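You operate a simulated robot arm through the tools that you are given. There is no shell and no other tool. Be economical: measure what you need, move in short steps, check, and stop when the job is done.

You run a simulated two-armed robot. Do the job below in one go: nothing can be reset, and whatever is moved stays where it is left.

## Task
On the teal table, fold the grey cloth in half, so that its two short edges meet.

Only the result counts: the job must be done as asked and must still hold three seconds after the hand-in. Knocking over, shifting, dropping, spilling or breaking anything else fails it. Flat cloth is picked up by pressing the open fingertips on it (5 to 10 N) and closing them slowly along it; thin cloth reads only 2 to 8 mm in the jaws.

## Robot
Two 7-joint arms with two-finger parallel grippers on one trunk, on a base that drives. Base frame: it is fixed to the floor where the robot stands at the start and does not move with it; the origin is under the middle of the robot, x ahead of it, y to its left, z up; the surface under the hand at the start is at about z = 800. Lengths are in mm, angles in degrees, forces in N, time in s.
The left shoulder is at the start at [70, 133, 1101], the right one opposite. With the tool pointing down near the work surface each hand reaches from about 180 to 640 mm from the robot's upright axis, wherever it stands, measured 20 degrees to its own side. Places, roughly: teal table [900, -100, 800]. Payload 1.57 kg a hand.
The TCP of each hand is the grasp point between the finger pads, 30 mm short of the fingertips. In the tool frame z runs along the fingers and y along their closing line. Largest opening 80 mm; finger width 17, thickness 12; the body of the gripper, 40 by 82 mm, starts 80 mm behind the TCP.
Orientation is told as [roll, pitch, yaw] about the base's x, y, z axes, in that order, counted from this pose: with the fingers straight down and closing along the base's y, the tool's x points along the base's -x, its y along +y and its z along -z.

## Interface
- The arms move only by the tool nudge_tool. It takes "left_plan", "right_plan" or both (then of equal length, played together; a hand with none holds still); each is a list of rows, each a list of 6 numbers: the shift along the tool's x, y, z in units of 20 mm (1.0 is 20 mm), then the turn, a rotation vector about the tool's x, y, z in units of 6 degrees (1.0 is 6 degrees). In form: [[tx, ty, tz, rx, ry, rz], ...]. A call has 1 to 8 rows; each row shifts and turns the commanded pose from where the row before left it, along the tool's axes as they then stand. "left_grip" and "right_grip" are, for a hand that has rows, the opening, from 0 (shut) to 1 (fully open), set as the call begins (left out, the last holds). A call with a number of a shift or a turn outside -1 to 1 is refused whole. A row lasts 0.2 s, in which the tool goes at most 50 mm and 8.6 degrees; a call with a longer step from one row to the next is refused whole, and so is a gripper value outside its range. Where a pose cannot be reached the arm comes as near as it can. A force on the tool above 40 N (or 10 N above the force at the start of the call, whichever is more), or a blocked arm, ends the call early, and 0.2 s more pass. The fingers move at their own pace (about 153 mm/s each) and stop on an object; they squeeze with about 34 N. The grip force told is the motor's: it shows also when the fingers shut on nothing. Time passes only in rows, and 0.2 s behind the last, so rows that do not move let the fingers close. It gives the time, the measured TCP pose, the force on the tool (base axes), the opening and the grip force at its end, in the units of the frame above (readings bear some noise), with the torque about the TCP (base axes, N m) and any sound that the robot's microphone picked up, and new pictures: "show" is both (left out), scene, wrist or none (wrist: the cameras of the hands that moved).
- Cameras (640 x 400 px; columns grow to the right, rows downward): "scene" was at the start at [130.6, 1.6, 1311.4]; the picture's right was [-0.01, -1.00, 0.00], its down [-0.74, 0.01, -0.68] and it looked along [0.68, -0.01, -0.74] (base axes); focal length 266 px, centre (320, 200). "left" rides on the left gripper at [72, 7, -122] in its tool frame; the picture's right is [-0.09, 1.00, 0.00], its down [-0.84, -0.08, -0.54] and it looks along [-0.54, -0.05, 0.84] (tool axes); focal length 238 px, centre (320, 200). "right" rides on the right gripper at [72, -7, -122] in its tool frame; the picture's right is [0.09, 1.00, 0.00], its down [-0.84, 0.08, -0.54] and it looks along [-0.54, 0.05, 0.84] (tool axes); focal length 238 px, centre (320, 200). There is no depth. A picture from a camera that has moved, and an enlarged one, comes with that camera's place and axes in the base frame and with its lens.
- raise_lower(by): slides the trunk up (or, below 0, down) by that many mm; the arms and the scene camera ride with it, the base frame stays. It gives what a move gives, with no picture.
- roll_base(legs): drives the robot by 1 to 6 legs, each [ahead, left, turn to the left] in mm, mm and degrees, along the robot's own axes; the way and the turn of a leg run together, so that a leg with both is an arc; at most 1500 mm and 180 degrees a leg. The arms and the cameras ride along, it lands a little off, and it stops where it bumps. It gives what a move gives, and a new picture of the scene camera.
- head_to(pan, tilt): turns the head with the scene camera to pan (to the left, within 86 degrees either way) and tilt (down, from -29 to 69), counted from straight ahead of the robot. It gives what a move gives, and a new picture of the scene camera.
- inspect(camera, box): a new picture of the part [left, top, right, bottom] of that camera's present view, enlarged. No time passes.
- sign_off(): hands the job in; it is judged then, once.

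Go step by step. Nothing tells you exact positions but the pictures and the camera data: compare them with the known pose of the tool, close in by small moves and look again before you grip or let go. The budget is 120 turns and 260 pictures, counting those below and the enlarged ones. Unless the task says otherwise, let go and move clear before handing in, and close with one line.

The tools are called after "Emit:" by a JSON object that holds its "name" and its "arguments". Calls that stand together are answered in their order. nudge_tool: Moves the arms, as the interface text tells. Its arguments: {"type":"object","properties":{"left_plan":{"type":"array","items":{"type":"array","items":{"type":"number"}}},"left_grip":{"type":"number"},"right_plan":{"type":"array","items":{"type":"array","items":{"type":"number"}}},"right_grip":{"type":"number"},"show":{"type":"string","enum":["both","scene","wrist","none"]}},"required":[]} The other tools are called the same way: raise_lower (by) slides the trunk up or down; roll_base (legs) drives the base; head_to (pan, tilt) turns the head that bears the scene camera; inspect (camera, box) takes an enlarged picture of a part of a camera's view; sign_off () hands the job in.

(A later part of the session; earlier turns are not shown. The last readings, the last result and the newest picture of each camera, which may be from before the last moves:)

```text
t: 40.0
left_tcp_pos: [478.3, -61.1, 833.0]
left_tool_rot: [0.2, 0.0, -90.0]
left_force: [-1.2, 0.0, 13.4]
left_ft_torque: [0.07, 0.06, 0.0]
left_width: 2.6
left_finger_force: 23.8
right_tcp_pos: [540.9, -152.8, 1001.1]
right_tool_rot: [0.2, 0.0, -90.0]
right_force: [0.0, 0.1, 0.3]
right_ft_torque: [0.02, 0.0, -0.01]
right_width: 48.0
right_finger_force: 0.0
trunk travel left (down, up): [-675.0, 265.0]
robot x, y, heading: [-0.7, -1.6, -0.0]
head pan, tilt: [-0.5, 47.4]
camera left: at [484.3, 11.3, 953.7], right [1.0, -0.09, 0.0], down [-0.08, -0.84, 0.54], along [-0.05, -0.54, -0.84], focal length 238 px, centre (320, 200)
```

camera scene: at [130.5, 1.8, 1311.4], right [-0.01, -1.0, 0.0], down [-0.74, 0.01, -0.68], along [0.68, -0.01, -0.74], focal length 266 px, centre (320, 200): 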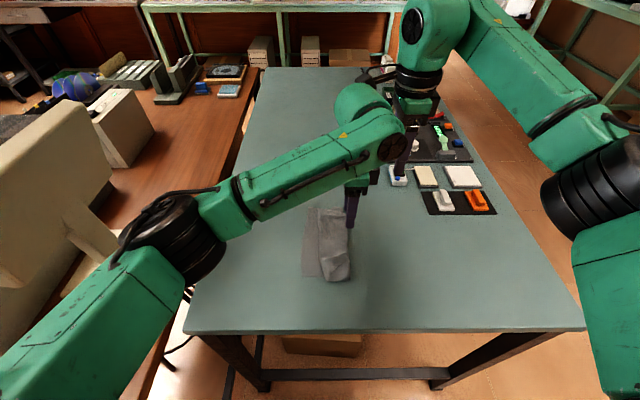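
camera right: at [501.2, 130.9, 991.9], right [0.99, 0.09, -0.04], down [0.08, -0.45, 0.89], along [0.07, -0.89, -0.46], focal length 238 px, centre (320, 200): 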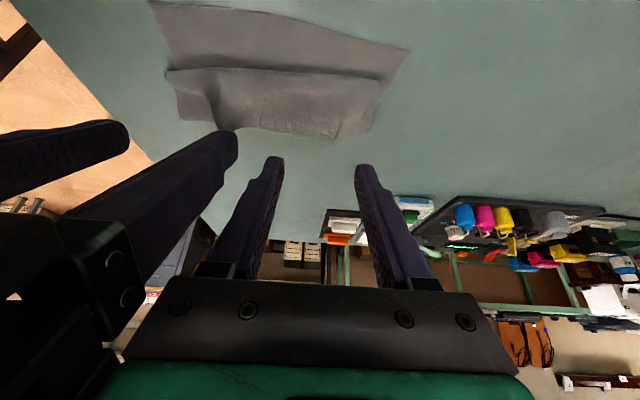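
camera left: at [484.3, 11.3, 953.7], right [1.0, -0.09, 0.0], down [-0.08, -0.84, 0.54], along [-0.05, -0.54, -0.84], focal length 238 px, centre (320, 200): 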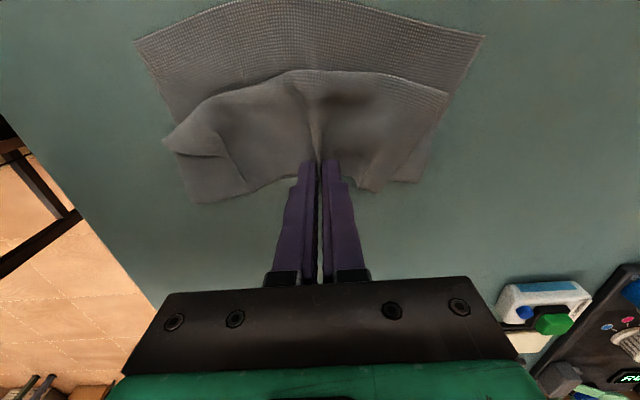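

It grips at 2.6 mm. I lift a little to check that only the top strip came up.

Emit:
{"name": "nudge_tool", "arguments": {"left_plan": [[0, 0, -0.6, 0, 0, 0], [0.3, 0, -0.9, 0, 0, 0], [0.5, 0, -0.7, 0, 0, 0]], "show": "wrist"}}

Emit:
{"name": "inspect", "arguments": {"camera": "scene", "box": [280, 190, 400, 290]}}

```text
t: 40.8
left_tcp_pos: [479.5, -46.5, 874.8]
left_tool_rot: [-0.2, 0.1, -90.0]
left_force: [1.2, -0.9, 0.2]
left_ft_torque: [0.01, 0.0, 0.04]
left_width: 2.4
left_finger_force: 24.2
right_tcp_pos: [541.5, -152.3, 999.1]
right_tool_rot: [-0.1, -0.1, -90.0]
right_force: [-0.1, -0.9, 0.5]
right_ft_torque: [0.01, -0.04, 0.02]
right_width: 48.4
right_finger_force: 0.1
trunk travel left (down, up): [-675.0, 265.0]
robot x, y, heading: [1.2, -1.8, 0.3]
head pan, tilt: [-0.5, 47.4]
camera left: at [485.8, 27.5, 996.5], right [1.0, -0.09, 0.0], down [-0.08, -0.84, 0.54], along [-0.05, -0.54, -0.84], focal length 238 px, centre (320, 200)
```

left: 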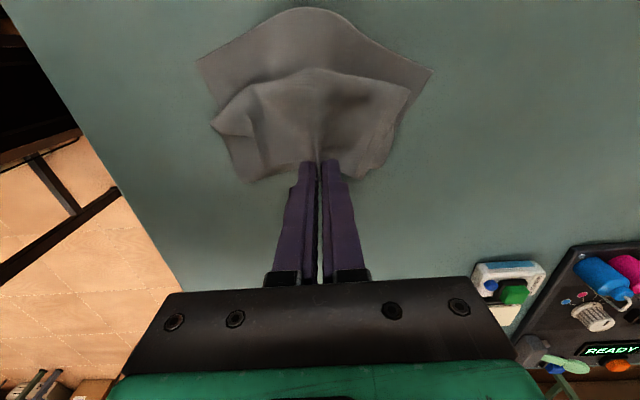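

```text
4.00 times, centred on (340, 240) of scene
camera zoom: at [130.9, 2.1, 1311.3], right [-0.01, -1.0, 0.0], down [-0.74, 0.01, -0.68], along [0.68, -0.01, -0.74], focal length 1064 px, centre (240, 40)
```

zoom: 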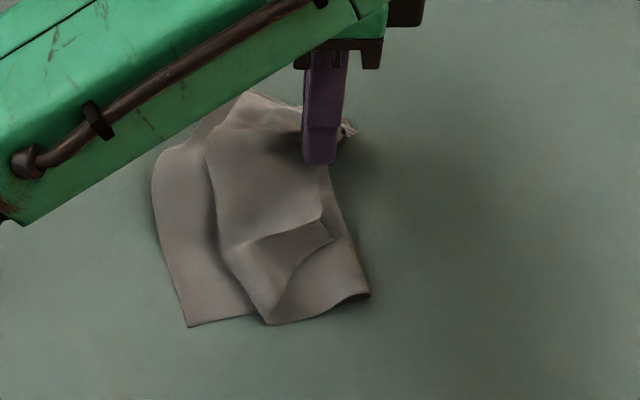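

The pinch caught all the layers and the whole cloth came up, so I set it back and let go. New plan: take the free left short edge with both hands, hang the cloth in the air, lay its lower half, and bring the held edge back over. That way the held strip needs no turning over.

Emit:
{"name": "nudge_tool", "arguments": {"left_plan": [[-0.4, 0, 0.9, 0, 0, 0], [-0.3, 0, 0.9, 0, 0, 0], [0, 0, 0.2, 0, 0, 0]], "show": "none"}}

Emit:
{"name": "nudge_tool", "arguments": {"left_plan": [[0, 0, 0, 0, 0, 0], [0, 0, -0.5, 0, 0, 0], [0, 0, -1, 0, 0, 0], [0.3, -0.8, -1, 0, 0, 0], [1, -1, -0.5, 0, 0, 0], [1, -1, 0, 0, 0, 0], [1, -1, 0, 0, 0, 0], [1, -0.5, 0, 0, 0, 0]], "left_grip": 0.5, "show": "both"}}

Emit:
{"name": "inspect", "arguments": {"camera": "scene", "box": [280, 190, 400, 290]}}

```text
t: 41.6
left_tcp_pos: [479.8, -59.3, 834.2]
left_tool_rot: [0.0, 0.0, -90.1]
left_force: [-0.6, 0.3, 0.1]
left_ft_torque: [-0.01, 0.0, -0.03]
left_width: 2.6
left_finger_force: 24.5
right_tcp_pos: [542.3, -153.4, 1000.0]
right_tool_rot: [-0.1, 0.0, -89.9]
right_force: [0.0, -0.8, 0.3]
right_ft_torque: [-0.02, -0.01, 0.03]
right_width: 48.5
right_finger_force: 0.1
trunk travel left (down, up): [-675.0, 265.0]
robot x, y, heading: [2.1, 2.3, 0.0]
head pan, tilt: [-0.5, 47.4]
```

```text
t: 43.4
left_tcp_pos: [393.5, 26.2, 892.0]
left_tool_rot: [0.0, 0.0, -89.8]
left_force: [-0.2, 0.4, 0.0]
left_ft_torque: [-0.01, 0.0, 0.0]
left_width: 39.9
left_finger_force: 0.1
right_tcp_pos: [543.1, -151.4, 999.7]
right_tool_rot: [0.1, -0.2, -90.0]
right_force: [0.2, -0.9, 0.3]
right_ft_torque: [0.0, 0.0, 0.03]
right_width: 48.0
right_finger_force: 0.1
trunk travel left (down, up): [-675.0, 265.0]
robot x, y, heading: [1.5, -1.3, -0.1]
head pan, tilt: [-0.5, 47.4]
camera scene: at [130.4, 2.6, 1311.4], right [-0.01, -1.0, 0.0], down [-0.74, 0.01, -0.68], along [0.68, -0.01, -0.74], focal length 266 px, centre (320, 200)
camera left: at [400.0, 99.3, 1014.9], right [1.0, -0.09, 0.0], down [-0.08, -0.84, 0.54], along [-0.05, -0.54, -0.84], focal length 238 px, centre (320, 200)
```

scene: 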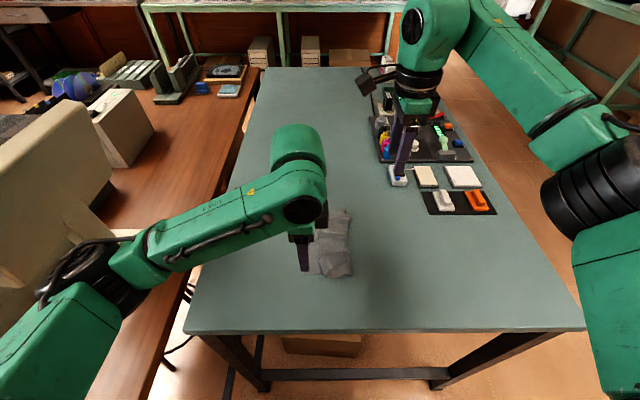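
left: 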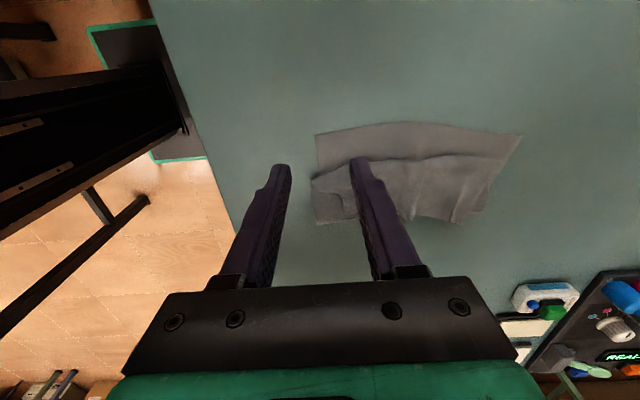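

```text
4.00 times, centred on (340, 240) of scene
camera zoom: at [130.4, 2.6, 1311.4], right [-0.01, -1.0, 0.0], down [-0.74, 0.01, -0.68], along [0.68, -0.01, -0.74], focal length 1064 px, centre (240, 40)
```

zoom: 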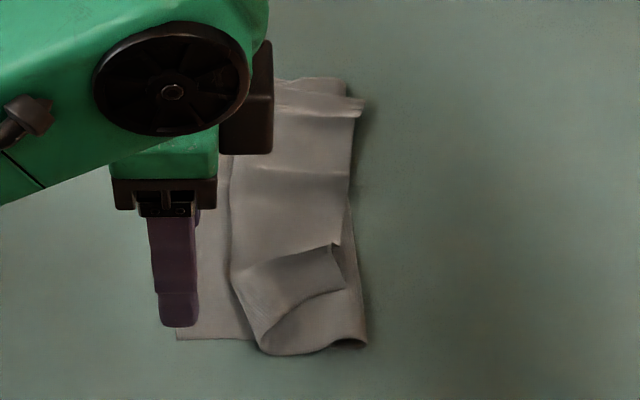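

The free left edge runs through (390,32), (483,36), (578,15) as a single layer. The left hand goes to x 420, y 24, and the right to x 548, y 14.

Emit:
{"name": "nudge_tool", "arguments": {"right_plan": [[1, 0, 0.4, 0, 0, 0], [1, 0, 0.5, 0, 0, 0], [1, 0, 0.6, 0, 0, 0], [1, 0, 0.7, 0, 0, 0], [1, 0.1, 0.8, 0, 0, 0], [1, 0.1, 0.8, 0, 0, 0], [1, 0, 0.8, 0, 0, 0], [1, 0, 0.8, 0, 0, 0]], "left_plan": [[0, 0.3, 0, 0, 0, 0], [0, 0.3, 0, 0, 0, 0], [0, 0.3, 0, 0, 0, 0], [0, 0.3, 0, 0, 0, 0], [0, 0.1, 0, 0, 0, 0], [0, 0, 0, 0, 0, 0], [0, 0, 0, 0, 0, 0], [0, 0, 0, 0, 0, 0]], "left_grip": 0.42, "right_grip": 0.42, "show": "wrist"}}

```text
t: 45.2
left_tcp_pos: [419.4, 27.1, 894.3]
left_tool_rot: [0.1, -0.2, -89.9]
left_force: [-0.3, 0.4, 0.3]
left_ft_torque: [-0.01, 0.01, 0.01]
left_width: 33.3
left_finger_force: 0.1
right_tcp_pos: [548.1, 9.7, 890.9]
right_tool_rot: [-0.1, -0.2, -90.0]
right_force: [0.1, 1.2, 0.1]
right_ft_torque: [-0.01, 0.03, 0.03]
right_width: 33.8
right_finger_force: 0.0
trunk travel left (down, up): [-675.0, 265.0]
robot x, y, heading: [0.6, 0.1, -0.0]
head pan, tilt: [-0.5, 47.4]
camera right: at [540.1, 82.1, 1012.9], right [1.0, 0.09, 0.0], down [0.08, -0.84, 0.54], along [0.05, -0.54, -0.84], focal length 238 px, centre (320, 200)
camera left: at [426.7, 100.1, 1016.0], right [1.0, -0.09, 0.0], down [-0.08, -0.84, 0.54], along [-0.05, -0.54, -0.84], focal length 238 px, centre (320, 200)
```

right: 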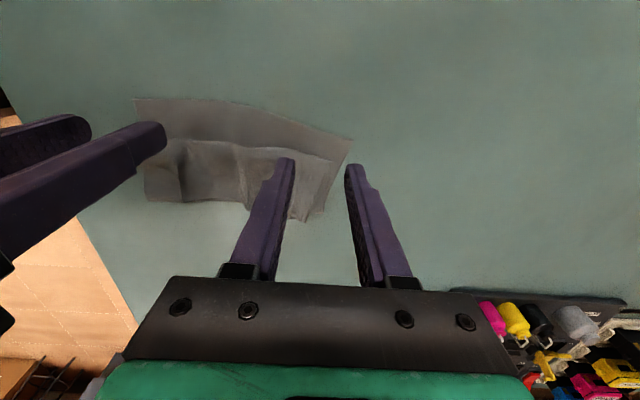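
left: 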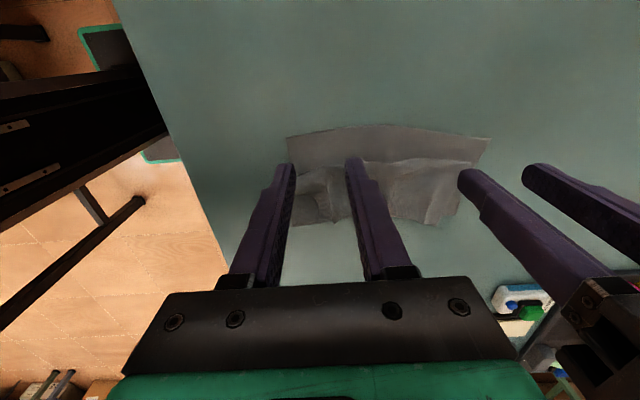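

Small corrections: I bring the right hand in and turn it slightly to follow the slanted edge, then both come down to just above the cloth.

Emit:
{"name": "nudge_tool", "arguments": {"right_plan": [[0, -0.35, 0.6, 0, 0, 1], [0, 0, 0.7, 0, 0, 1], [0, 0, 0.7, 0, 0, 0], [0, 0, 0.65, 0, 0, 0]], "left_plan": [[-0.1, 0, 0.7, 0, 0, 0], [0, 0, 0.7, 0, 0, 0], [0, 0, 0.7, 0, 0, 0], [0, 0, 0.7, 0, 0, 0]], "show": "wrist"}}

Emit:
{"name": "nudge_tool", "arguments": {"right_plan": [[0, 0, 0.15, 0, 0, 0], [0, 0, 0.07, 0, 0, 0]], "left_plan": [[0, 0, 0.15, 0, 0, 0], [0, 0, 0.07, 0, 0, 0]], "show": "none"}}

```text
t: 46.2
left_tcp_pos: [420.4, 24.8, 838.0]
left_tool_rot: [0.1, 0.0, -90.0]
left_force: [-0.3, -0.3, -0.1]
left_ft_torque: [-0.04, 0.01, -0.02]
left_width: 33.7
left_finger_force: 0.0
right_tcp_pos: [540.8, 7.1, 837.4]
right_tool_rot: [-0.1, 0.1, -102.1]
right_force: [-0.4, 0.5, -0.2]
right_ft_torque: [-0.02, 0.03, 0.03]
right_width: 33.8
right_finger_force: 0.2
trunk travel left (down, up): [-675.0, 265.0]
robot x, y, heading: [0.6, 1.3, -0.0]
head pan, tilt: [-0.5, 47.4]
camera right: at [549.6, 79.8, 959.6], right [0.99, -0.12, 0.0], down [-0.1, -0.83, 0.54], along [-0.06, -0.54, -0.84], focal length 238 px, centre (320, 200)
camera left: at [426.6, 97.7, 959.4], right [1.0, -0.09, 0.0], down [-0.08, -0.84, 0.54], along [-0.05, -0.54, -0.84], focal length 238 px, centre (320, 200)
```

right: 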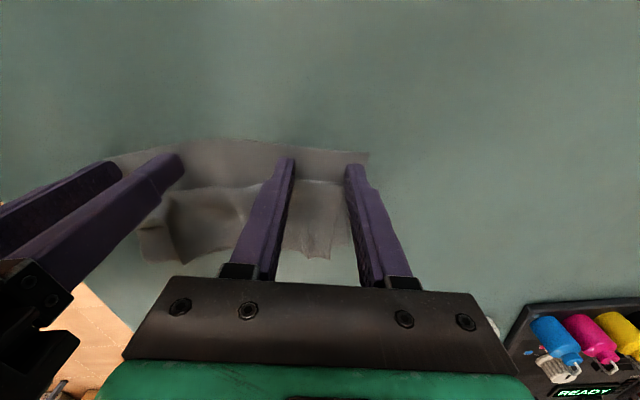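
left: 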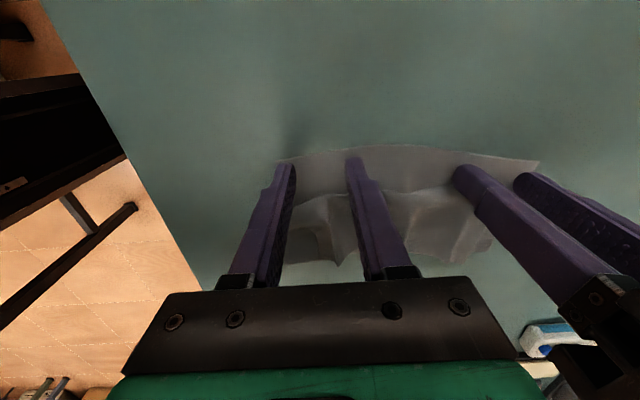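

```text
t: 46.8
left_tcp_pos: [419.7, 22.8, 834.3]
left_tool_rot: [0.0, 0.0, -90.0]
left_force: [-0.8, -0.5, 0.2]
left_ft_torque: [0.01, -0.02, 0.03]
left_width: 33.8
left_finger_force: 0.0
right_tcp_pos: [539.9, 8.3, 834.4]
right_tool_rot: [0.1, -0.1, -102.1]
right_force: [-1.3, 0.3, 0.8]
right_ft_torque: [0.01, 0.01, -0.01]
right_width: 33.8
right_finger_force: 0.0
trunk travel left (down, up): [-675.0, 265.0]
robot x, y, heading: [-2.5, 0.2, 0.2]
head pan, tilt: [-0.5, 47.4]
```

Emit:
{"name": "nudge_tool", "arguments": {"right_plan": [[0, 0, 0.08, 0, 0, 0], [0, 0, 0.04, 0, 0, 0]], "left_plan": [[-0.1, 0.3, 0.08, 0, 0, 0], [0, 0, 0.04, 0, 0, 0]], "show": "none"}}

Emit:
{"name": "nudge_tool", "arguments": {"right_plan": [[0, 0, 0.06, 0, 0, 0]], "left_plan": [[0, 0, 0.06, 0, 0, 0]], "show": "none"}}

```text
t: 47.4
left_tcp_pos: [425.5, 20.7, 831.5]
left_tool_rot: [0.0, 0.0, -89.9]
left_force: [0.3, 1.0, 0.2]
left_ft_torque: [-0.02, 0.01, -0.01]
left_width: 33.7
left_finger_force: 0.0
right_tcp_pos: [540.2, 8.0, 831.2]
right_tool_rot: [0.0, 0.0, -102.1]
right_force: [0.5, -0.4, 0.3]
right_ft_torque: [0.03, -0.03, -0.01]
right_width: 33.6
right_finger_force: 0.1
trunk travel left (down, up): [-675.0, 265.0]
robot x, y, heading: [0.3, 0.9, 0.1]
head pan, tilt: [-0.5, 47.4]
```

```text
t: 47.8
left_tcp_pos: [426.5, 22.1, 831.9]
left_tool_rot: [0.1, 0.0, -89.9]
left_force: [0.1, 0.4, 2.8]
left_ft_torque: [0.0, 0.0, -0.01]
left_width: 33.4
left_finger_force: 0.1
right_tcp_pos: [541.0, 8.0, 832.1]
right_tool_rot: [0.2, 0.1, -102.1]
right_force: [1.1, -0.5, 4.8]
right_ft_torque: [0.0, -0.05, 0.0]
right_width: 33.5
right_finger_force: 0.1
trunk travel left (down, up): [-675.0, 265.0]
robot x, y, heading: [1.7, 2.4, -0.2]
head pan, tilt: [-0.5, 47.4]
```

Contact shows 3–5 N. I press a touch more and close slowly.

Emit:
{"name": "nudge_tool", "arguments": {"right_plan": [[0, 0, 0.04, 0, 0, 0]], "left_plan": [[0, 0, 0.05, 0, 0, 0]], "left_grip": 0.35, "right_grip": 0.35, "show": "none"}}

Emit:
{"name": "nudge_tool", "arguments": {"right_plan": [[0, 0, 0, 0, 0, 0]], "left_plan": [[0, 0, 0, 0, 0, 0]], "left_grip": 0.25, "right_grip": 0.25, "show": "none"}}

Emit:
{"name": "nudge_tool", "arguments": {"right_plan": [[0, 0, 0, 0, 0, 0]], "left_plan": [[0, 0, 0, 0, 0, 0]], "left_grip": 0.15, "right_grip": 0.15, "show": "none"}}

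Emit:
{"name": "nudge_tool", "arguments": {"right_plan": [[0, 0, 0, 0, 0, 0], [0, 0, 0, 0, 0, 0]], "left_plan": [[0, 0, 0, 0, 0, 0], [0, 0, 0, 0, 0, 0]], "left_grip": 0, "right_grip": 0, "show": "wrist"}}

```text
t: 48.2
left_tcp_pos: [425.3, 21.9, 831.7]
left_tool_rot: [0.3, -0.1, -89.8]
left_force: [1.0, 1.0, 9.7]
left_ft_torque: [0.06, 0.11, 0.0]
left_width: 27.2
left_finger_force: 0.0
right_tcp_pos: [539.3, 8.5, 831.6]
right_tool_rot: [0.1, 0.0, -102.0]
right_force: [1.0, 1.2, 6.5]
right_ft_torque: [0.04, -0.01, 0.0]
right_width: 27.7
right_finger_force: 0.1
trunk travel left (down, up): [-675.0, 265.0]
robot x, y, heading: [1.7, -2.4, 0.0]
head pan, tilt: [-0.5, 47.4]
```

```text
t: 48.6
left_tcp_pos: [426.2, 20.9, 830.9]
left_tool_rot: [0.2, -0.1, -89.9]
left_force: [1.3, 0.2, 12.2]
left_ft_torque: [0.01, 0.07, -0.04]
left_width: 18.6
left_finger_force: 0.0
right_tcp_pos: [540.6, 8.7, 830.8]
right_tool_rot: [0.0, 0.1, -102.1]
right_force: [0.0, -0.7, 7.0]
right_ft_torque: [0.05, -0.01, -0.02]
right_width: 19.1
right_finger_force: 0.1
trunk travel left (down, up): [-675.0, 265.0]
robot x, y, heading: [-1.9, -0.3, -0.3]
head pan, tilt: [-0.5, 47.4]
```

```text
t: 49.0
left_tcp_pos: [425.5, 22.5, 831.1]
left_tool_rot: [0.3, 0.0, -90.0]
left_force: [1.6, -0.3, 12.5]
left_ft_torque: [-0.02, 0.0, -0.01]
left_width: 10.6
left_finger_force: 0.1
right_tcp_pos: [538.8, 8.8, 830.3]
right_tool_rot: [0.2, 0.0, -102.0]
right_force: [-0.2, 0.7, 6.9]
right_ft_torque: [0.04, -0.02, 0.0]
right_width: 11.3
right_finger_force: 0.2
trunk travel left (down, up): [-675.0, 265.0]
robot x, y, heading: [0.4, -1.5, 0.1]
head pan, tilt: [-0.5, 47.4]
```

```text
t: 49.6
left_tcp_pos: [424.5, 20.2, 831.6]
left_tool_rot: [0.2, 0.0, -89.9]
left_force: [5.8, -1.1, 12.3]
left_ft_torque: [0.0, -0.13, 0.01]
left_width: 1.9
left_finger_force: 23.7
right_tcp_pos: [537.8, 7.2, 831.1]
right_tool_rot: [-0.1, -0.1, -101.9]
right_force: [-5.4, -0.2, 7.8]
right_ft_torque: [0.05, 0.14, 0.02]
right_width: 1.8
right_finger_force: 23.5
trunk travel left (down, up): [-675.0, 265.0]
robot x, y, heading: [4.7, 0.5, 0.1]
head pan, tilt: [-0.5, 47.4]
camera right: at [545.9, 80.0, 953.2], right [0.99, -0.12, 0.0], down [-0.1, -0.83, 0.54], along [-0.06, -0.54, -0.84], focal length 238 px, centre (320, 200)
camera left: at [430.6, 94.9, 953.1], right [1.0, -0.09, 0.0], down [-0.08, -0.84, 0.54], along [-0.05, -0.54, -0.84], focal length 238 px, centre (320, 200)
```

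right: 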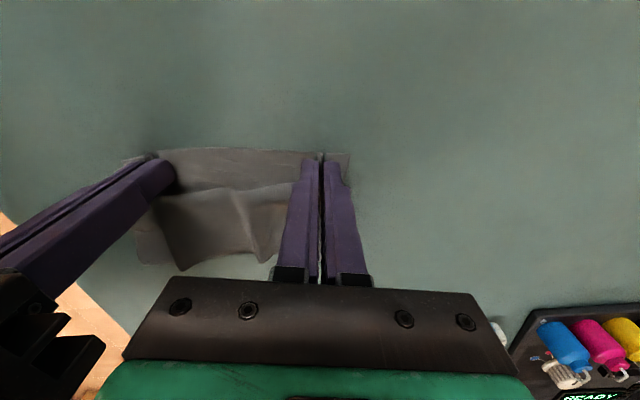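
left: 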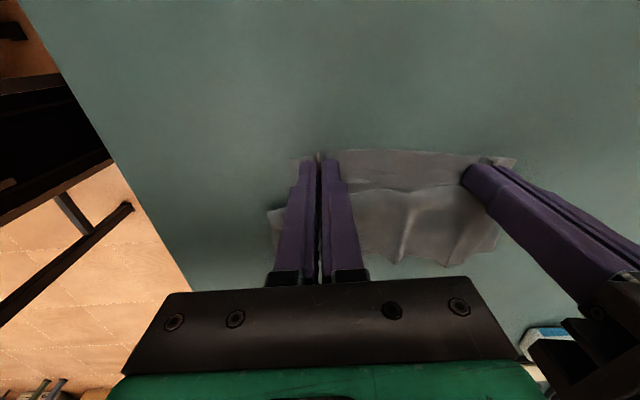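

Both hands hold the single edge (1.9 and 1.8 mm). I lift the cloth straight up so it hangs and unfolds.

Emit:
{"name": "nudge_tool", "arguments": {"right_plan": [[0, 0, -0.7, 0, 0, 0], [0, 0, -1, 0, 0, 0], [0, 0, -1, 0, 0, 0], [0, 0, -1, 0, 0, 0], [0, 0, -1, 0, 0, 0], [0, 0, -1, 0, 0, 0], [0, 0, -1, 0, 0, 0], [0, 0, -1, 0, 0, 0]], "left_plan": [[0, 0, -0.7, 0, 0, 0], [0, 0, -1, 0, 0, 0], [0, 0, -1, 0, 0, 0], [0, 0, -1, 0, 0, 0], [0, 0, -1, 0, 0, 0], [0, 0, -1, 0, 0, 0], [0, 0, -1, 0, 0, 0], [0, 0, -1, 0, 0, 0]], "show": "none"}}

Emit:
{"name": "nudge_tool", "arguments": {"right_plan": [[0, 0, -1, 0, 0, 0], [0, 0, -1, 0, 0, 0], [0, 0, -1, 0, 0, 0], [0, 0, -1, 0, 0, 0], [0, 0, -0.5, 0, 0, 0]], "left_plan": [[0, 0, -1, 0, 0, 0], [0, 0, -1, 0, 0, 0], [0, 0, -1, 0, 0, 0], [0, 0, -1, 0, 0, 0], [0, 0, -0.5, 0, 0, 0]], "show": "both"}}

```text
t: 51.4
left_tcp_pos: [424.5, 21.8, 984.5]
left_tool_rot: [0.0, 0.0, -89.9]
left_force: [9.7, -1.0, -0.6]
left_ft_torque: [-0.05, -0.29, -0.01]
left_width: 1.6
left_finger_force: 23.3
right_tcp_pos: [540.0, 8.5, 983.9]
right_tool_rot: [0.0, 0.0, -101.9]
right_force: [-10.3, 0.4, 0.3]
right_ft_torque: [-0.02, 0.28, 0.08]
right_width: 2.0
right_finger_force: 23.8
trunk travel left (down, up): [-675.0, 265.0]
robot x, y, heading: [0.3, 1.4, 0.1]
head pan, tilt: [-0.5, 47.4]
```

```text
t: 52.6
left_tcp_pos: [425.5, 20.5, 1072.7]
left_tool_rot: [-0.1, 0.0, -90.0]
left_force: [5.3, -0.7, -0.9]
left_ft_torque: [0.02, -0.16, 0.0]
left_width: 1.7
left_finger_force: 23.4
right_tcp_pos: [537.7, 7.7, 1061.6]
right_tool_rot: [0.0, 0.1, -101.9]
right_force: [-5.2, 0.7, 0.4]
right_ft_torque: [0.07, 0.17, 0.02]
right_width: 1.6
right_finger_force: 23.6
right hand out of reach, approached as far as the arm can: row 5
trunk travel left (down, up): [-675.0, 265.0]
robot x, y, heading: [-1.8, -0.2, 0.0]
head pan, tilt: [-0.5, 47.4]
camera scene: at [131.0, 0.9, 1311.3], right [-0.01, -1.0, 0.0], down [-0.74, 0.01, -0.68], along [0.68, -0.01, -0.74], focal length 266 px, centre (320, 200)
camera right: at [545.0, 79.4, 1184.6], right [0.99, -0.12, 0.0], down [-0.1, -0.84, 0.54], along [-0.06, -0.54, -0.84], focal length 238 px, centre (320, 200)
camera left: at [431.4, 94.3, 1194.6], right [1.0, -0.09, 0.0], down [-0.08, -0.84, 0.54], along [-0.05, -0.54, -0.84], focal length 238 px, centre (320, 200)
```

scene: 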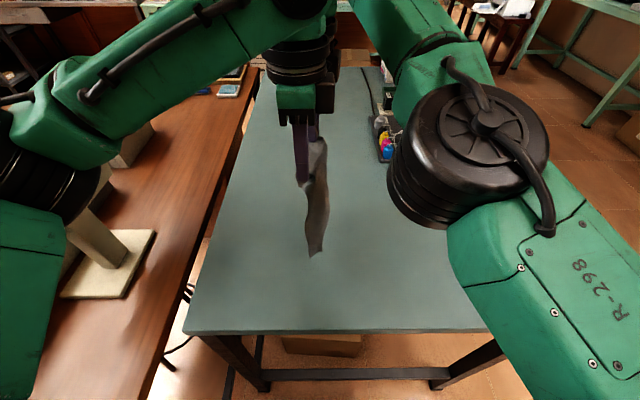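
right: 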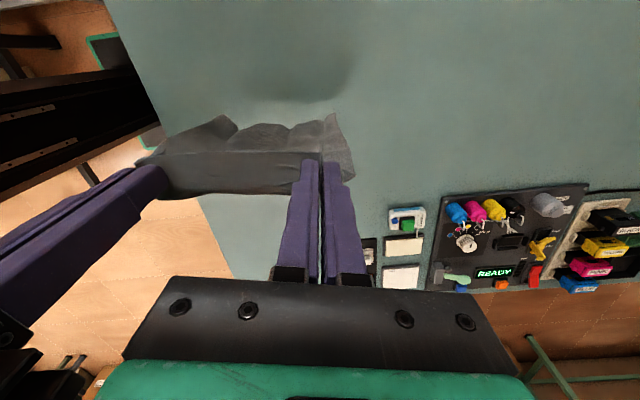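
left: 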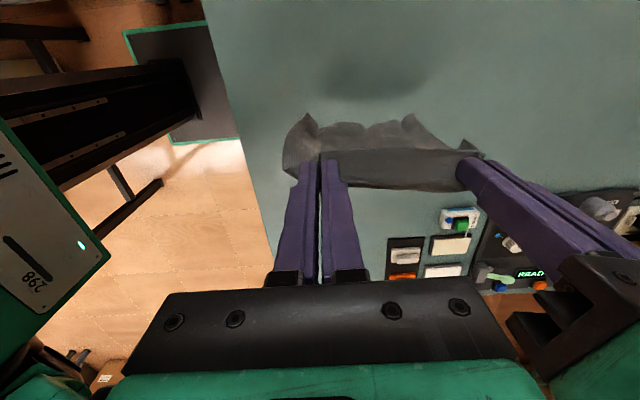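

The cloth hangs free and unfolded. I square the right hand again, even the heights, and check where the lower hem is.

Emit:
{"name": "nudge_tool", "arguments": {"right_plan": [[0, 0, 0.3, 0, 0, -1], [0, 0, 0.25, 0, 0, -1], [0, 0, 0, 0, 0, 0], [0, 0, 0, 0, 0, 0]], "left_plan": [[0, 0, 0.55, 0, 0, 0], [0, 0, 0.55, 0, 0, 0], [0, 0, 0, 0, 0, 0], [0, 0, 0, 0, 0, 0]], "show": "wrist"}}

Emit:
{"name": "inspect", "arguments": {"camera": "scene", "box": [240, 150, 400, 290]}}

```text
t: 53.6
left_tcp_pos: [427.0, 22.6, 1052.2]
left_tool_rot: [0.0, -0.1, -90.0]
left_force: [0.6, -0.4, 0.4]
left_ft_torque: [0.02, 0.01, -0.03]
left_width: 1.6
left_finger_force: 23.6
right_tcp_pos: [537.1, 8.2, 1052.2]
right_tool_rot: [0.0, -0.1, -90.0]
right_force: [-0.7, -0.1, 0.5]
right_ft_torque: [0.03, 0.0, 0.01]
right_width: 1.7
right_finger_force: 23.1
trunk travel left (down, up): [-675.0, 265.0]
robot x, y, heading: [1.8, -5.8, 0.0]
head pan, tilt: [-0.5, 47.4]
camera right: at [529.5, 80.0, 1173.3], right [1.0, 0.09, 0.0], down [0.08, -0.84, 0.54], along [0.05, -0.54, -0.84], focal length 238 px, centre (320, 200)
camera left: at [432.1, 95.6, 1173.7], right [1.0, -0.09, 0.0], down [-0.08, -0.84, 0.54], along [-0.05, -0.54, -0.84], focal length 238 px, centre (320, 200)
```

right: 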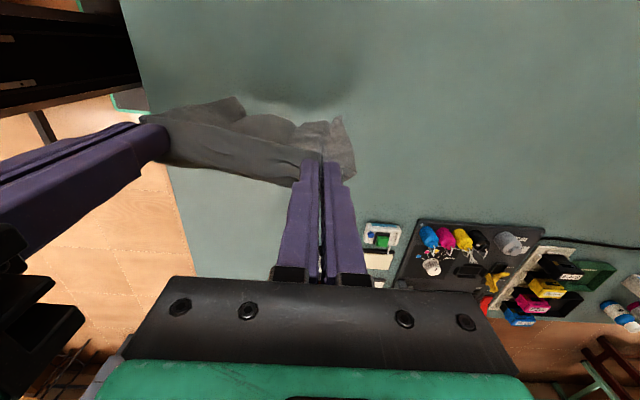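
left: 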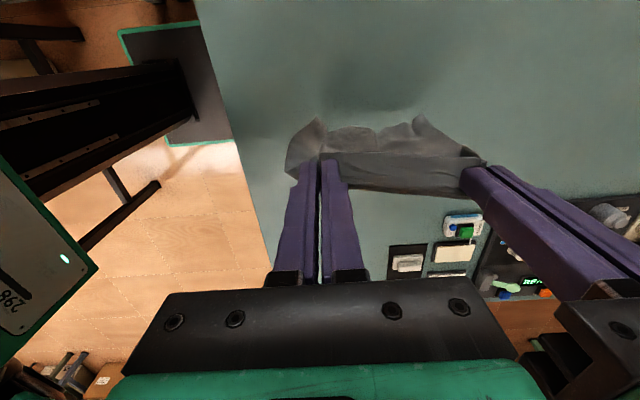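

```text
2.86 times, centred on (320, 220) of scene
camera zoom: at [130.8, 1.5, 1311.4], right [-0.01, -1.0, 0.0], down [-0.74, 0.01, -0.68], along [0.68, -0.01, -0.74], focal length 760 px, centre (320, 143)
```

zoom: 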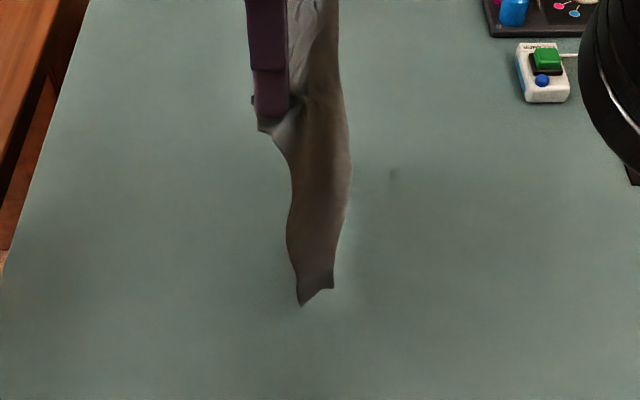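

The cloth hangs cleanly with its hem just above the table at y≈0. I even the hands in y, then move right and down together so the lower half is laid with its hem trailing to the left.

Emit:
{"name": "nudge_tool", "arguments": {"right_plan": [[0, 0, 0, 0, 0, 0], [-0.5, 0, 0.4, 0, 0, 0], [-0.6, 0, 0.6, 0, 0, 0], [-0.6, 0, 0.6, 0, 0, 0], [-0.6, 0, 0.6, 0, 0, 0]], "left_plan": [[-0.7, 0, 0, 0, 0, 0], [-0.5, 0, 0.4, 0, 0, 0], [-0.6, 0, 0.6, 0, 0, 0], [-0.6, 0, 0.6, 0, 0, 0], [-0.6, 0, 0.6, 0, 0, 0]], "show": "both"}}

Emit:
{"name": "inspect", "arguments": {"camera": "scene", "box": [240, 150, 400, 290]}}

```text
t: 54.8
left_tcp_pos: [427.5, -38.3, 1007.3]
left_tool_rot: [0.0, 0.0, -89.9]
left_force: [-0.2, -0.6, -1.0]
left_ft_torque: [-0.03, 0.04, -0.01]
left_width: 1.7
left_finger_force: 23.5
right_tcp_pos: [536.9, -39.1, 1006.0]
right_tool_rot: [0.0, 0.1, -90.0]
right_force: [-0.9, -0.1, -0.1]
right_ft_torque: [0.04, 0.03, -0.05]
right_width: 1.7
right_finger_force: 23.3
trunk travel left (down, up): [-675.0, 265.0]
robot x, y, heading: [0.7, -0.3, -0.1]
head pan, tilt: [-0.5, 47.4]
camera scene: at [131.2, 0.4, 1311.4], right [-0.01, -1.0, 0.0], down [-0.74, 0.01, -0.68], along [0.68, -0.01, -0.74], focal length 266 px, centre (320, 200)
camera right: at [530.4, 33.7, 1128.6], right [1.0, 0.09, 0.0], down [0.08, -0.84, 0.54], along [0.05, -0.54, -0.84], focal length 238 px, centre (320, 200)
camera left: at [432.9, 35.4, 1129.5], right [1.0, -0.09, 0.0], down [-0.08, -0.84, 0.54], along [-0.05, -0.54, -0.84], focal length 238 px, centre (320, 200)
```

scene: 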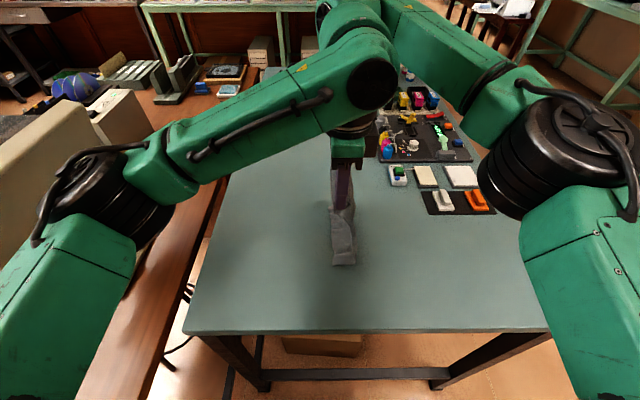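
right: 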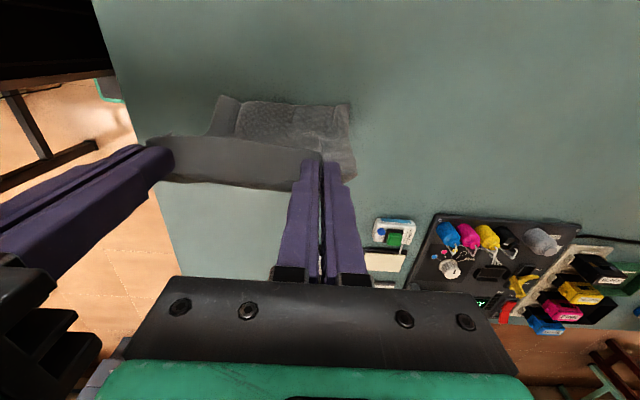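
left: 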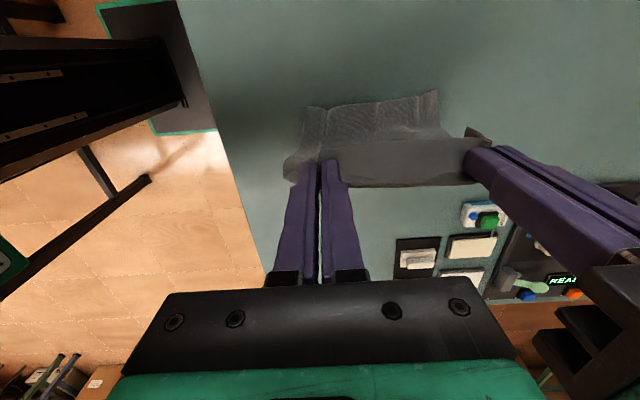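

```text
2.86 times, centred on (320, 220) of scene
camera zoom: at [131.2, 0.4, 1311.4], right [-0.01, -1.0, 0.0], down [-0.74, 0.01, -0.68], along [0.68, -0.01, -0.74], focal length 760 px, centre (320, 143)
```

zoom: 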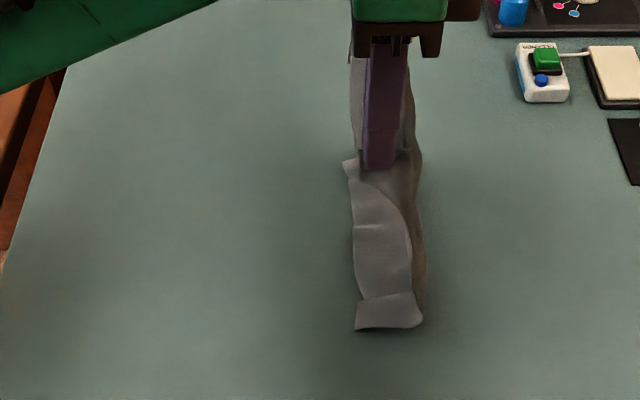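

The hem is trailing left as wanted (hem at y≈−30, laid to ≈−75). I go on laying until half is down.

Emit:
{"name": "nudge_tool", "arguments": {"right_plan": [[-0.6, 0, 0.65, 0, 0, 0], [-0.6, 0, 0.65, 0, 0, 0], [-0.6, 0, 0.65, 0, 0, 0], [-0.6, 0, 0.65, 0, 0, 0], [-0.6, 0, 0.65, 0, 0, 0]], "left_plan": [[-0.6, 0, 0.65, 0, 0, 0], [-0.6, 0, 0.65, 0, 0, 0], [-0.6, 0, 0.65, 0, 0, 0], [-0.6, 0, 0.65, 0, 0, 0], [-0.6, 0, 0.65, 0, 0, 0]], "show": "wrist"}}

Emit:
{"name": "inspect", "arguments": {"camera": "scene", "box": [260, 170, 420, 290]}}

```text
t: 56.0
left_tcp_pos: [426.6, -97.9, 942.2]
left_tool_rot: [-0.2, 0.1, -89.9]
left_force: [0.5, -0.5, 0.5]
left_ft_torque: [0.0, 0.01, 0.06]
left_width: 1.5
left_finger_force: 23.8
right_tcp_pos: [537.6, -97.2, 941.4]
right_tool_rot: [0.1, 0.1, -90.0]
right_force: [0.2, -0.5, 0.6]
right_ft_torque: [-0.01, 0.03, -0.05]
right_width: 1.7
right_finger_force: 23.5
trunk travel left (down, up): [-675.0, 265.0]
robot x, y, heading: [2.7, 1.7, -0.0]
head pan, tilt: [-0.5, 47.4]
camera right: at [530.5, -26.1, 1064.1], right [1.0, 0.09, 0.0], down [0.08, -0.84, 0.54], along [0.05, -0.54, -0.84], focal length 238 px, centre (320, 200)
camera left: at [432.5, -24.8, 1064.4], right [1.0, -0.09, 0.0], down [-0.08, -0.84, 0.54], along [-0.05, -0.54, -0.84], focal length 238 px, centre (320, 200)
```

right: 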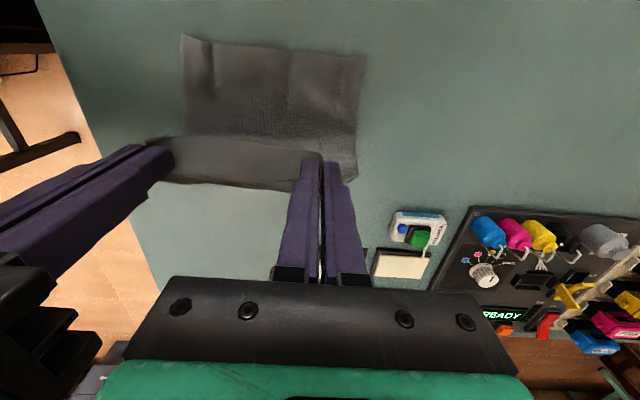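
left: 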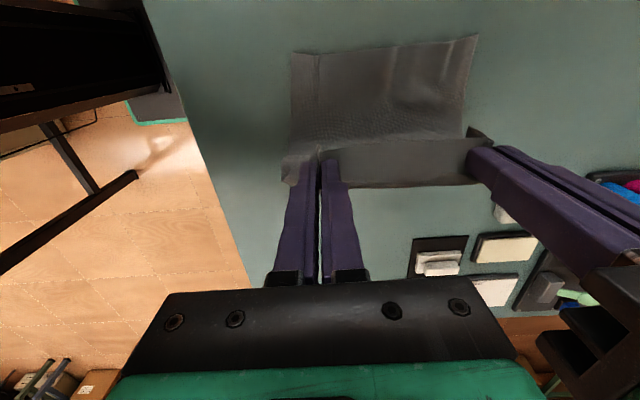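

```text
3.33 times, centred on (340, 230) of scene
camera zoom: at [130.9, 0.3, 1311.4], right [-0.01, -1.0, 0.0], down [-0.74, 0.01, -0.68], along [0.68, -0.01, -0.74], focal length 886 px, centre (253, 100)
```

zoom: 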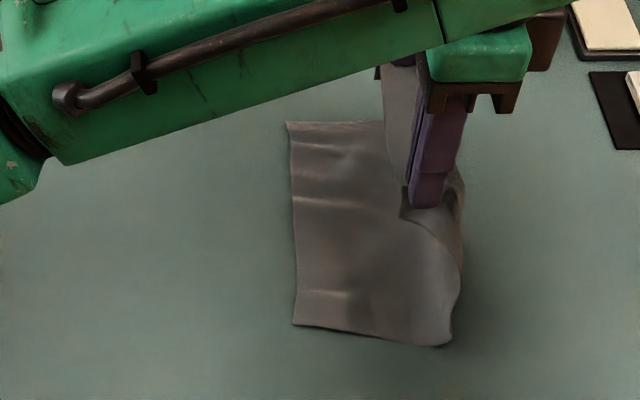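

Excellent: the hem lies straight at y≈−30 and half the cloth is laid flat. Now I bring the held edge down and back to the left over it; the fold should settle near y≈−147.

Emit:
{"name": "nudge_tool", "arguments": {"right_plan": [[-0.4, 0, 0.6, 0, 0, 0], [-0.2, 0, 0.7, 0, 0, 0], [0.3, 0, 0.7, 0, 0, 0], [0.6, 0, 0.7, 0, 0, 0], [0.7, 0, 0.7, 0, 0, 0], [0.7, 0, 0.6, 0, 0, 0]], "left_plan": [[-0.4, 0, 0.6, 0, 0, 0], [-0.2, 0, 0.7, 0, 0, 0], [0.3, 0, 0.7, 0, 0, 0], [0.6, 0, 0.7, 0, 0, 0], [0.7, 0, 0.7, 0, 0, 0], [0.7, 0, 0.6, 0, 0, 0]], "show": "wrist"}}

Emit:
{"name": "inspect", "arguments": {"camera": "scene", "box": [260, 170, 420, 290]}}

```text
t: 57.4
left_tcp_pos: [427.0, -61.6, 863.9]
left_tool_rot: [0.0, -0.1, -90.1]
left_force: [0.3, 0.0, 0.0]
left_ft_torque: [-0.03, -0.01, 0.03]
left_width: 1.5
left_finger_force: 23.3
right_tcp_pos: [536.6, -65.4, 862.2]
right_tool_rot: [0.0, -0.1, -90.0]
right_force: [0.7, -0.2, 0.4]
right_ft_torque: [-0.01, 0.05, -0.02]
right_width: 1.9
right_finger_force: 23.9
trunk travel left (down, up): [-675.0, 265.0]
robot x, y, heading: [0.8, 0.6, -0.1]
head pan, tilt: [-0.5, 47.4]
camera right: at [530.1, 7.6, 983.6], right [1.0, 0.09, 0.0], down [0.08, -0.84, 0.54], along [0.05, -0.54, -0.84], focal length 238 px, centre (320, 200)
camera left: at [432.4, 11.4, 984.3], right [1.0, -0.09, 0.0], down [-0.08, -0.84, 0.54], along [-0.05, -0.54, -0.84], focal length 238 px, centre (320, 200)
```

right: 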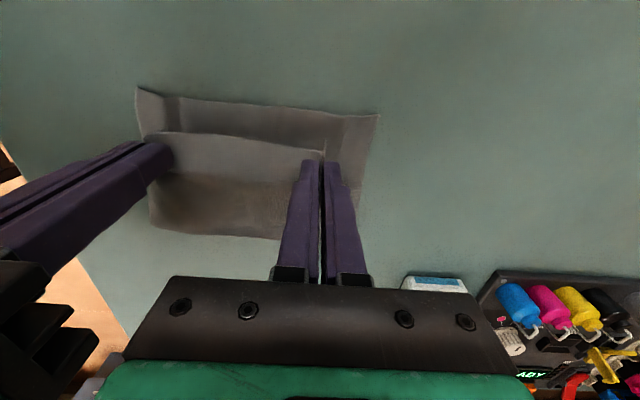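
left: 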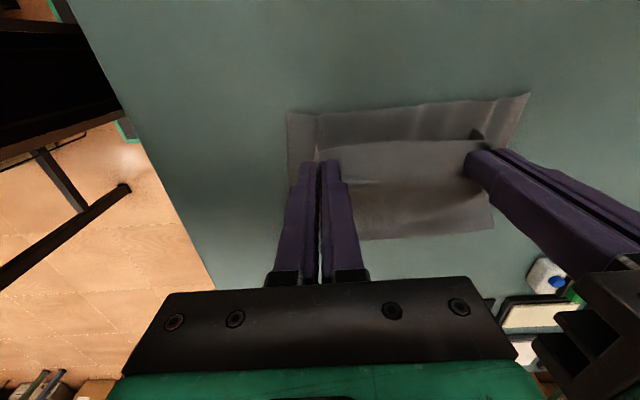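

```text
3.33 times, centred on (340, 230) of scene
camera zoom: at [131.0, 2.8, 1311.4], right [-0.01, -1.0, 0.0], down [-0.74, 0.01, -0.68], along [0.68, -0.01, -0.74], focal length 886 px, centre (253, 100)
```

zoom: 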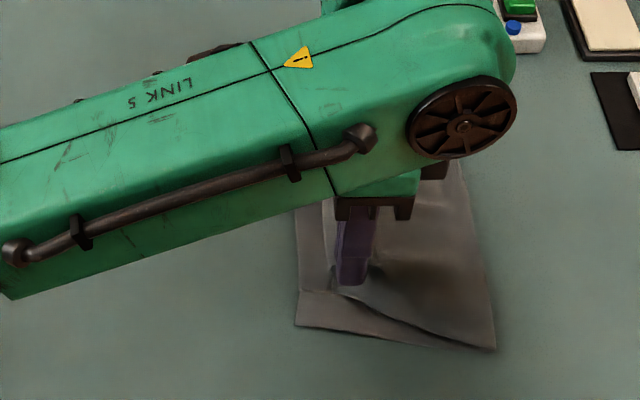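

The upper half now lies over the lower one, with the fold at y≈−150 and the hem at ≈−28. I make the last move left and down so the held edge meets the hem.

Emit:
{"name": "nudge_tool", "arguments": {"right_plan": [[0.5, 0.05, 0.5, 0, 0, 0], [0.5, 0.05, 0.5, 0, 0, 0], [0.15, 0, 0.4, 0, 0, 0]], "left_plan": [[0.5, 0, 0.5, 0, 0, 0], [0.5, 0, 0.5, 0, 0, 0], [0.05, 0, 0.4, 0, 0, 0]], "show": "wrist"}}

Emit:
{"name": "inspect", "arguments": {"camera": "scene", "box": [260, 170, 420, 290]}}

Emit:
{"name": "inspect", "arguments": {"camera": "right", "box": [100, 60, 420, 260]}}

Emit:
{"name": "inspect", "arguments": {"camera": "left", "box": [250, 60, 570, 260]}}

```text
t: 58.2
left_tcp_pos: [425.8, -43.7, 834.3]
left_tool_rot: [0.1, 0.0, -89.9]
left_force: [2.5, -0.3, -0.5]
left_ft_torque: [0.01, -0.08, -0.01]
left_width: 1.8
left_finger_force: 23.6
right_tcp_pos: [539.0, -43.5, 836.1]
right_tool_rot: [-0.1, 0.0, -90.0]
right_force: [-2.1, -0.5, 0.4]
right_ft_torque: [-0.02, 0.06, -0.01]
right_width: 1.9
right_finger_force: 24.0
trunk travel left (down, up): [-675.0, 265.0]
robot x, y, heading: [-1.6, 1.2, 0.1]
head pan, tilt: [-0.5, 47.4]
camera right: at [531.5, 29.5, 956.1], right [1.0, 0.09, 0.0], down [0.08, -0.84, 0.54], along [0.05, -0.54, -0.84], focal length 238 px, centre (320, 200)
camera left: at [431.8, 30.0, 956.8], right [1.0, -0.09, 0.0], down [-0.08, -0.84, 0.54], along [-0.05, -0.54, -0.84], focal length 238 px, centre (320, 200)
```

right: 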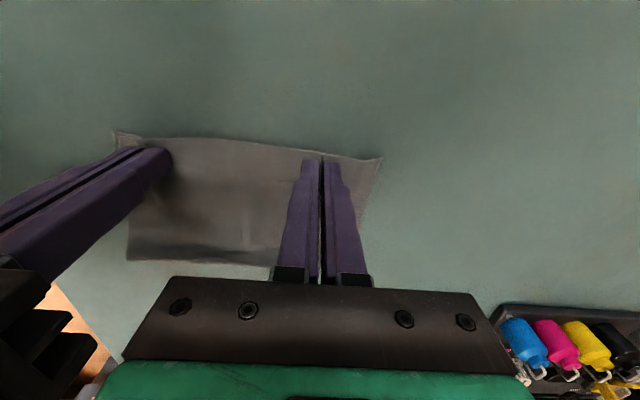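
left: 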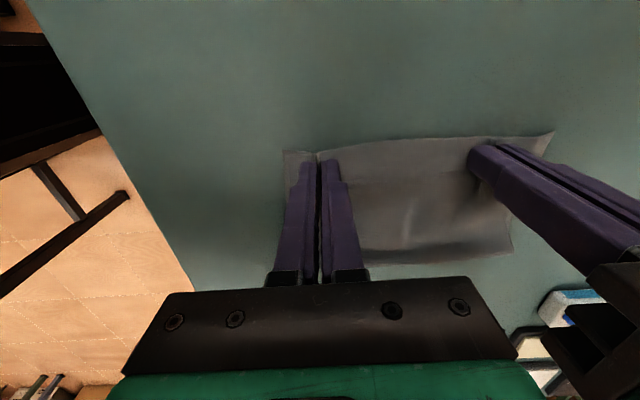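

```text
3.33 times, centred on (340, 230) of scene
camera zoom: at [130.6, 1.1, 1311.4], right [-0.01, -1.0, 0.0], down [-0.74, 0.01, -0.68], along [0.68, -0.01, -0.74], focal length 886 px, centre (253, 100)
```

zoom: 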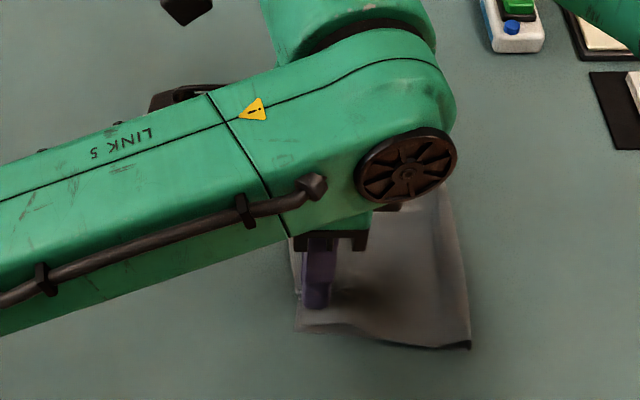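

```text
2.00 times, centred on (260, 160) of right
camera zoom: at [531.5, 29.5, 956.1], right [1.0, 0.09, 0.0], down [0.08, -0.84, 0.54], along [0.05, -0.54, -0.84], focal length 477 px, centre (440, 280)
```

zoom: 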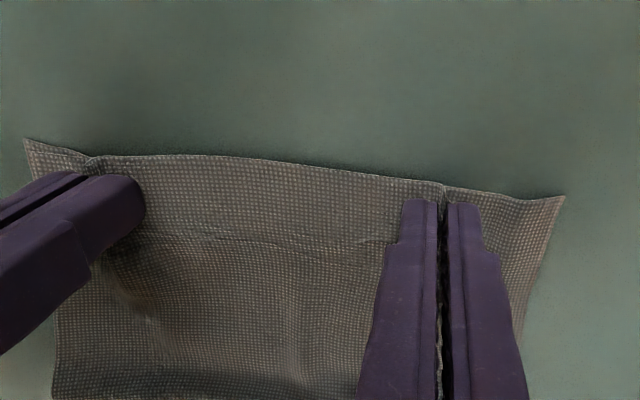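

```text
2.00 times, centred on (410, 160) of left
camera zoom: at [431.8, 30.0, 956.8], right [1.0, -0.09, 0.0], down [-0.08, -0.84, 0.54], along [-0.05, -0.54, -0.84], focal length 477 px, centre (140, 280)
```

zoom: 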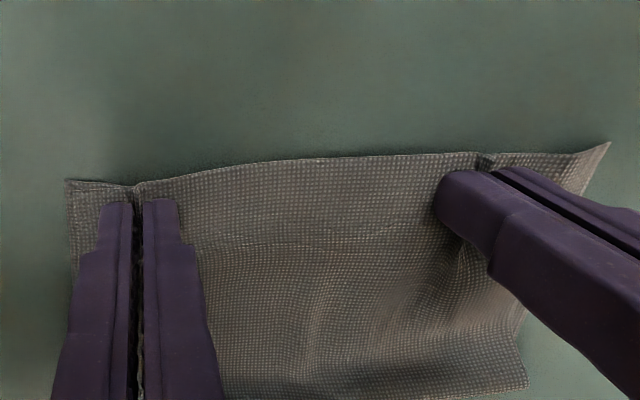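

The edges meet within a few mm, both at y≈−27. I back off 2 mm, lower to touch lightly, then open a little and gently.

Emit:
{"name": "nudge_tool", "arguments": {"right_plan": [[-0.12, 0, 0.12, 0, 0, 0], [0, 0, 0.08, 0, 0, 0]], "left_plan": [[-0.12, 0, 0.08, 0, 0, 0], [0, 0, 0.06, 0, 0, 0]], "show": "none"}}

Emit:
{"name": "nudge_tool", "arguments": {"right_plan": [[0, 0, 0, 0, 0, 0], [0, 0, 0, 0, 0, 0]], "left_plan": [[0, 0, 0, 0, 0, 0], [0, 0, 0, 0, 0, 0]], "left_grip": 0.25, "right_grip": 0.25, "show": "wrist"}}

```text
t: 58.8
left_tcp_pos: [425.8, -45.4, 832.0]
left_tool_rot: [0.0, 0.0, -89.9]
left_force: [3.4, 0.8, -0.6]
left_ft_torque: [0.01, -0.08, 0.02]
left_width: 1.6
left_finger_force: 23.7
right_tcp_pos: [538.2, -44.3, 832.0]
right_tool_rot: [0.1, 0.0, -90.0]
right_force: [-2.1, -0.2, 6.5]
right_ft_torque: [-0.03, 0.05, -0.02]
right_width: 1.7
right_finger_force: 23.5
trunk travel left (down, up): [-675.0, 265.0]
robot x, y, heading: [-0.6, -3.5, 0.1]
head pan, tilt: [-0.5, 47.4]
```

```text
t: 59.4
left_tcp_pos: [425.6, -45.4, 831.8]
left_tool_rot: [0.0, 0.0, -90.0]
left_force: [-0.7, 0.6, 1.3]
left_ft_torque: [0.01, 0.03, 0.01]
left_width: 19.5
left_finger_force: 0.0
right_tcp_pos: [537.9, -44.4, 831.4]
right_tool_rot: [0.0, 0.0, -90.0]
right_force: [2.1, -0.9, 6.0]
right_ft_torque: [0.02, 0.04, 0.02]
right_width: 18.8
right_finger_force: 0.0
trunk travel left (down, up): [-675.0, 265.0]
robot x, y, heading: [0.2, 1.1, -0.1]
head pan, tilt: [-0.5, 47.4]
camera right: at [530.9, 27.7, 953.8], right [1.0, 0.09, 0.0], down [0.08, -0.84, 0.54], along [0.05, -0.54, -0.84], focal length 238 px, centre (320, 200)
camera left: at [430.9, 27.8, 953.9], right [1.0, -0.09, 0.0], down [-0.08, -0.84, 0.54], along [-0.05, -0.54, -0.84], focal length 238 px, centre (320, 200)
```

right: 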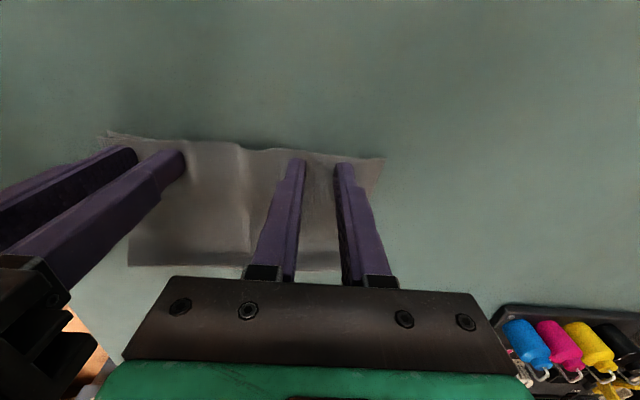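
left: 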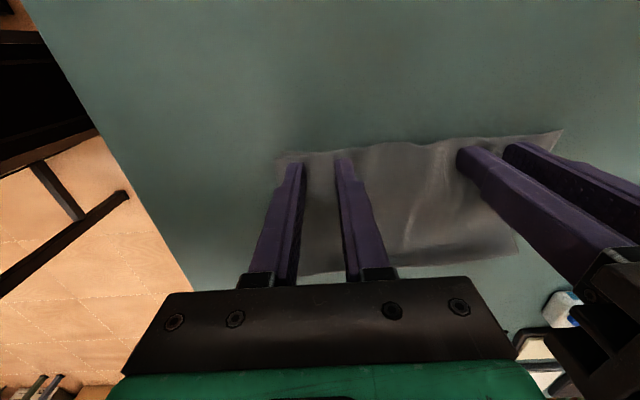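

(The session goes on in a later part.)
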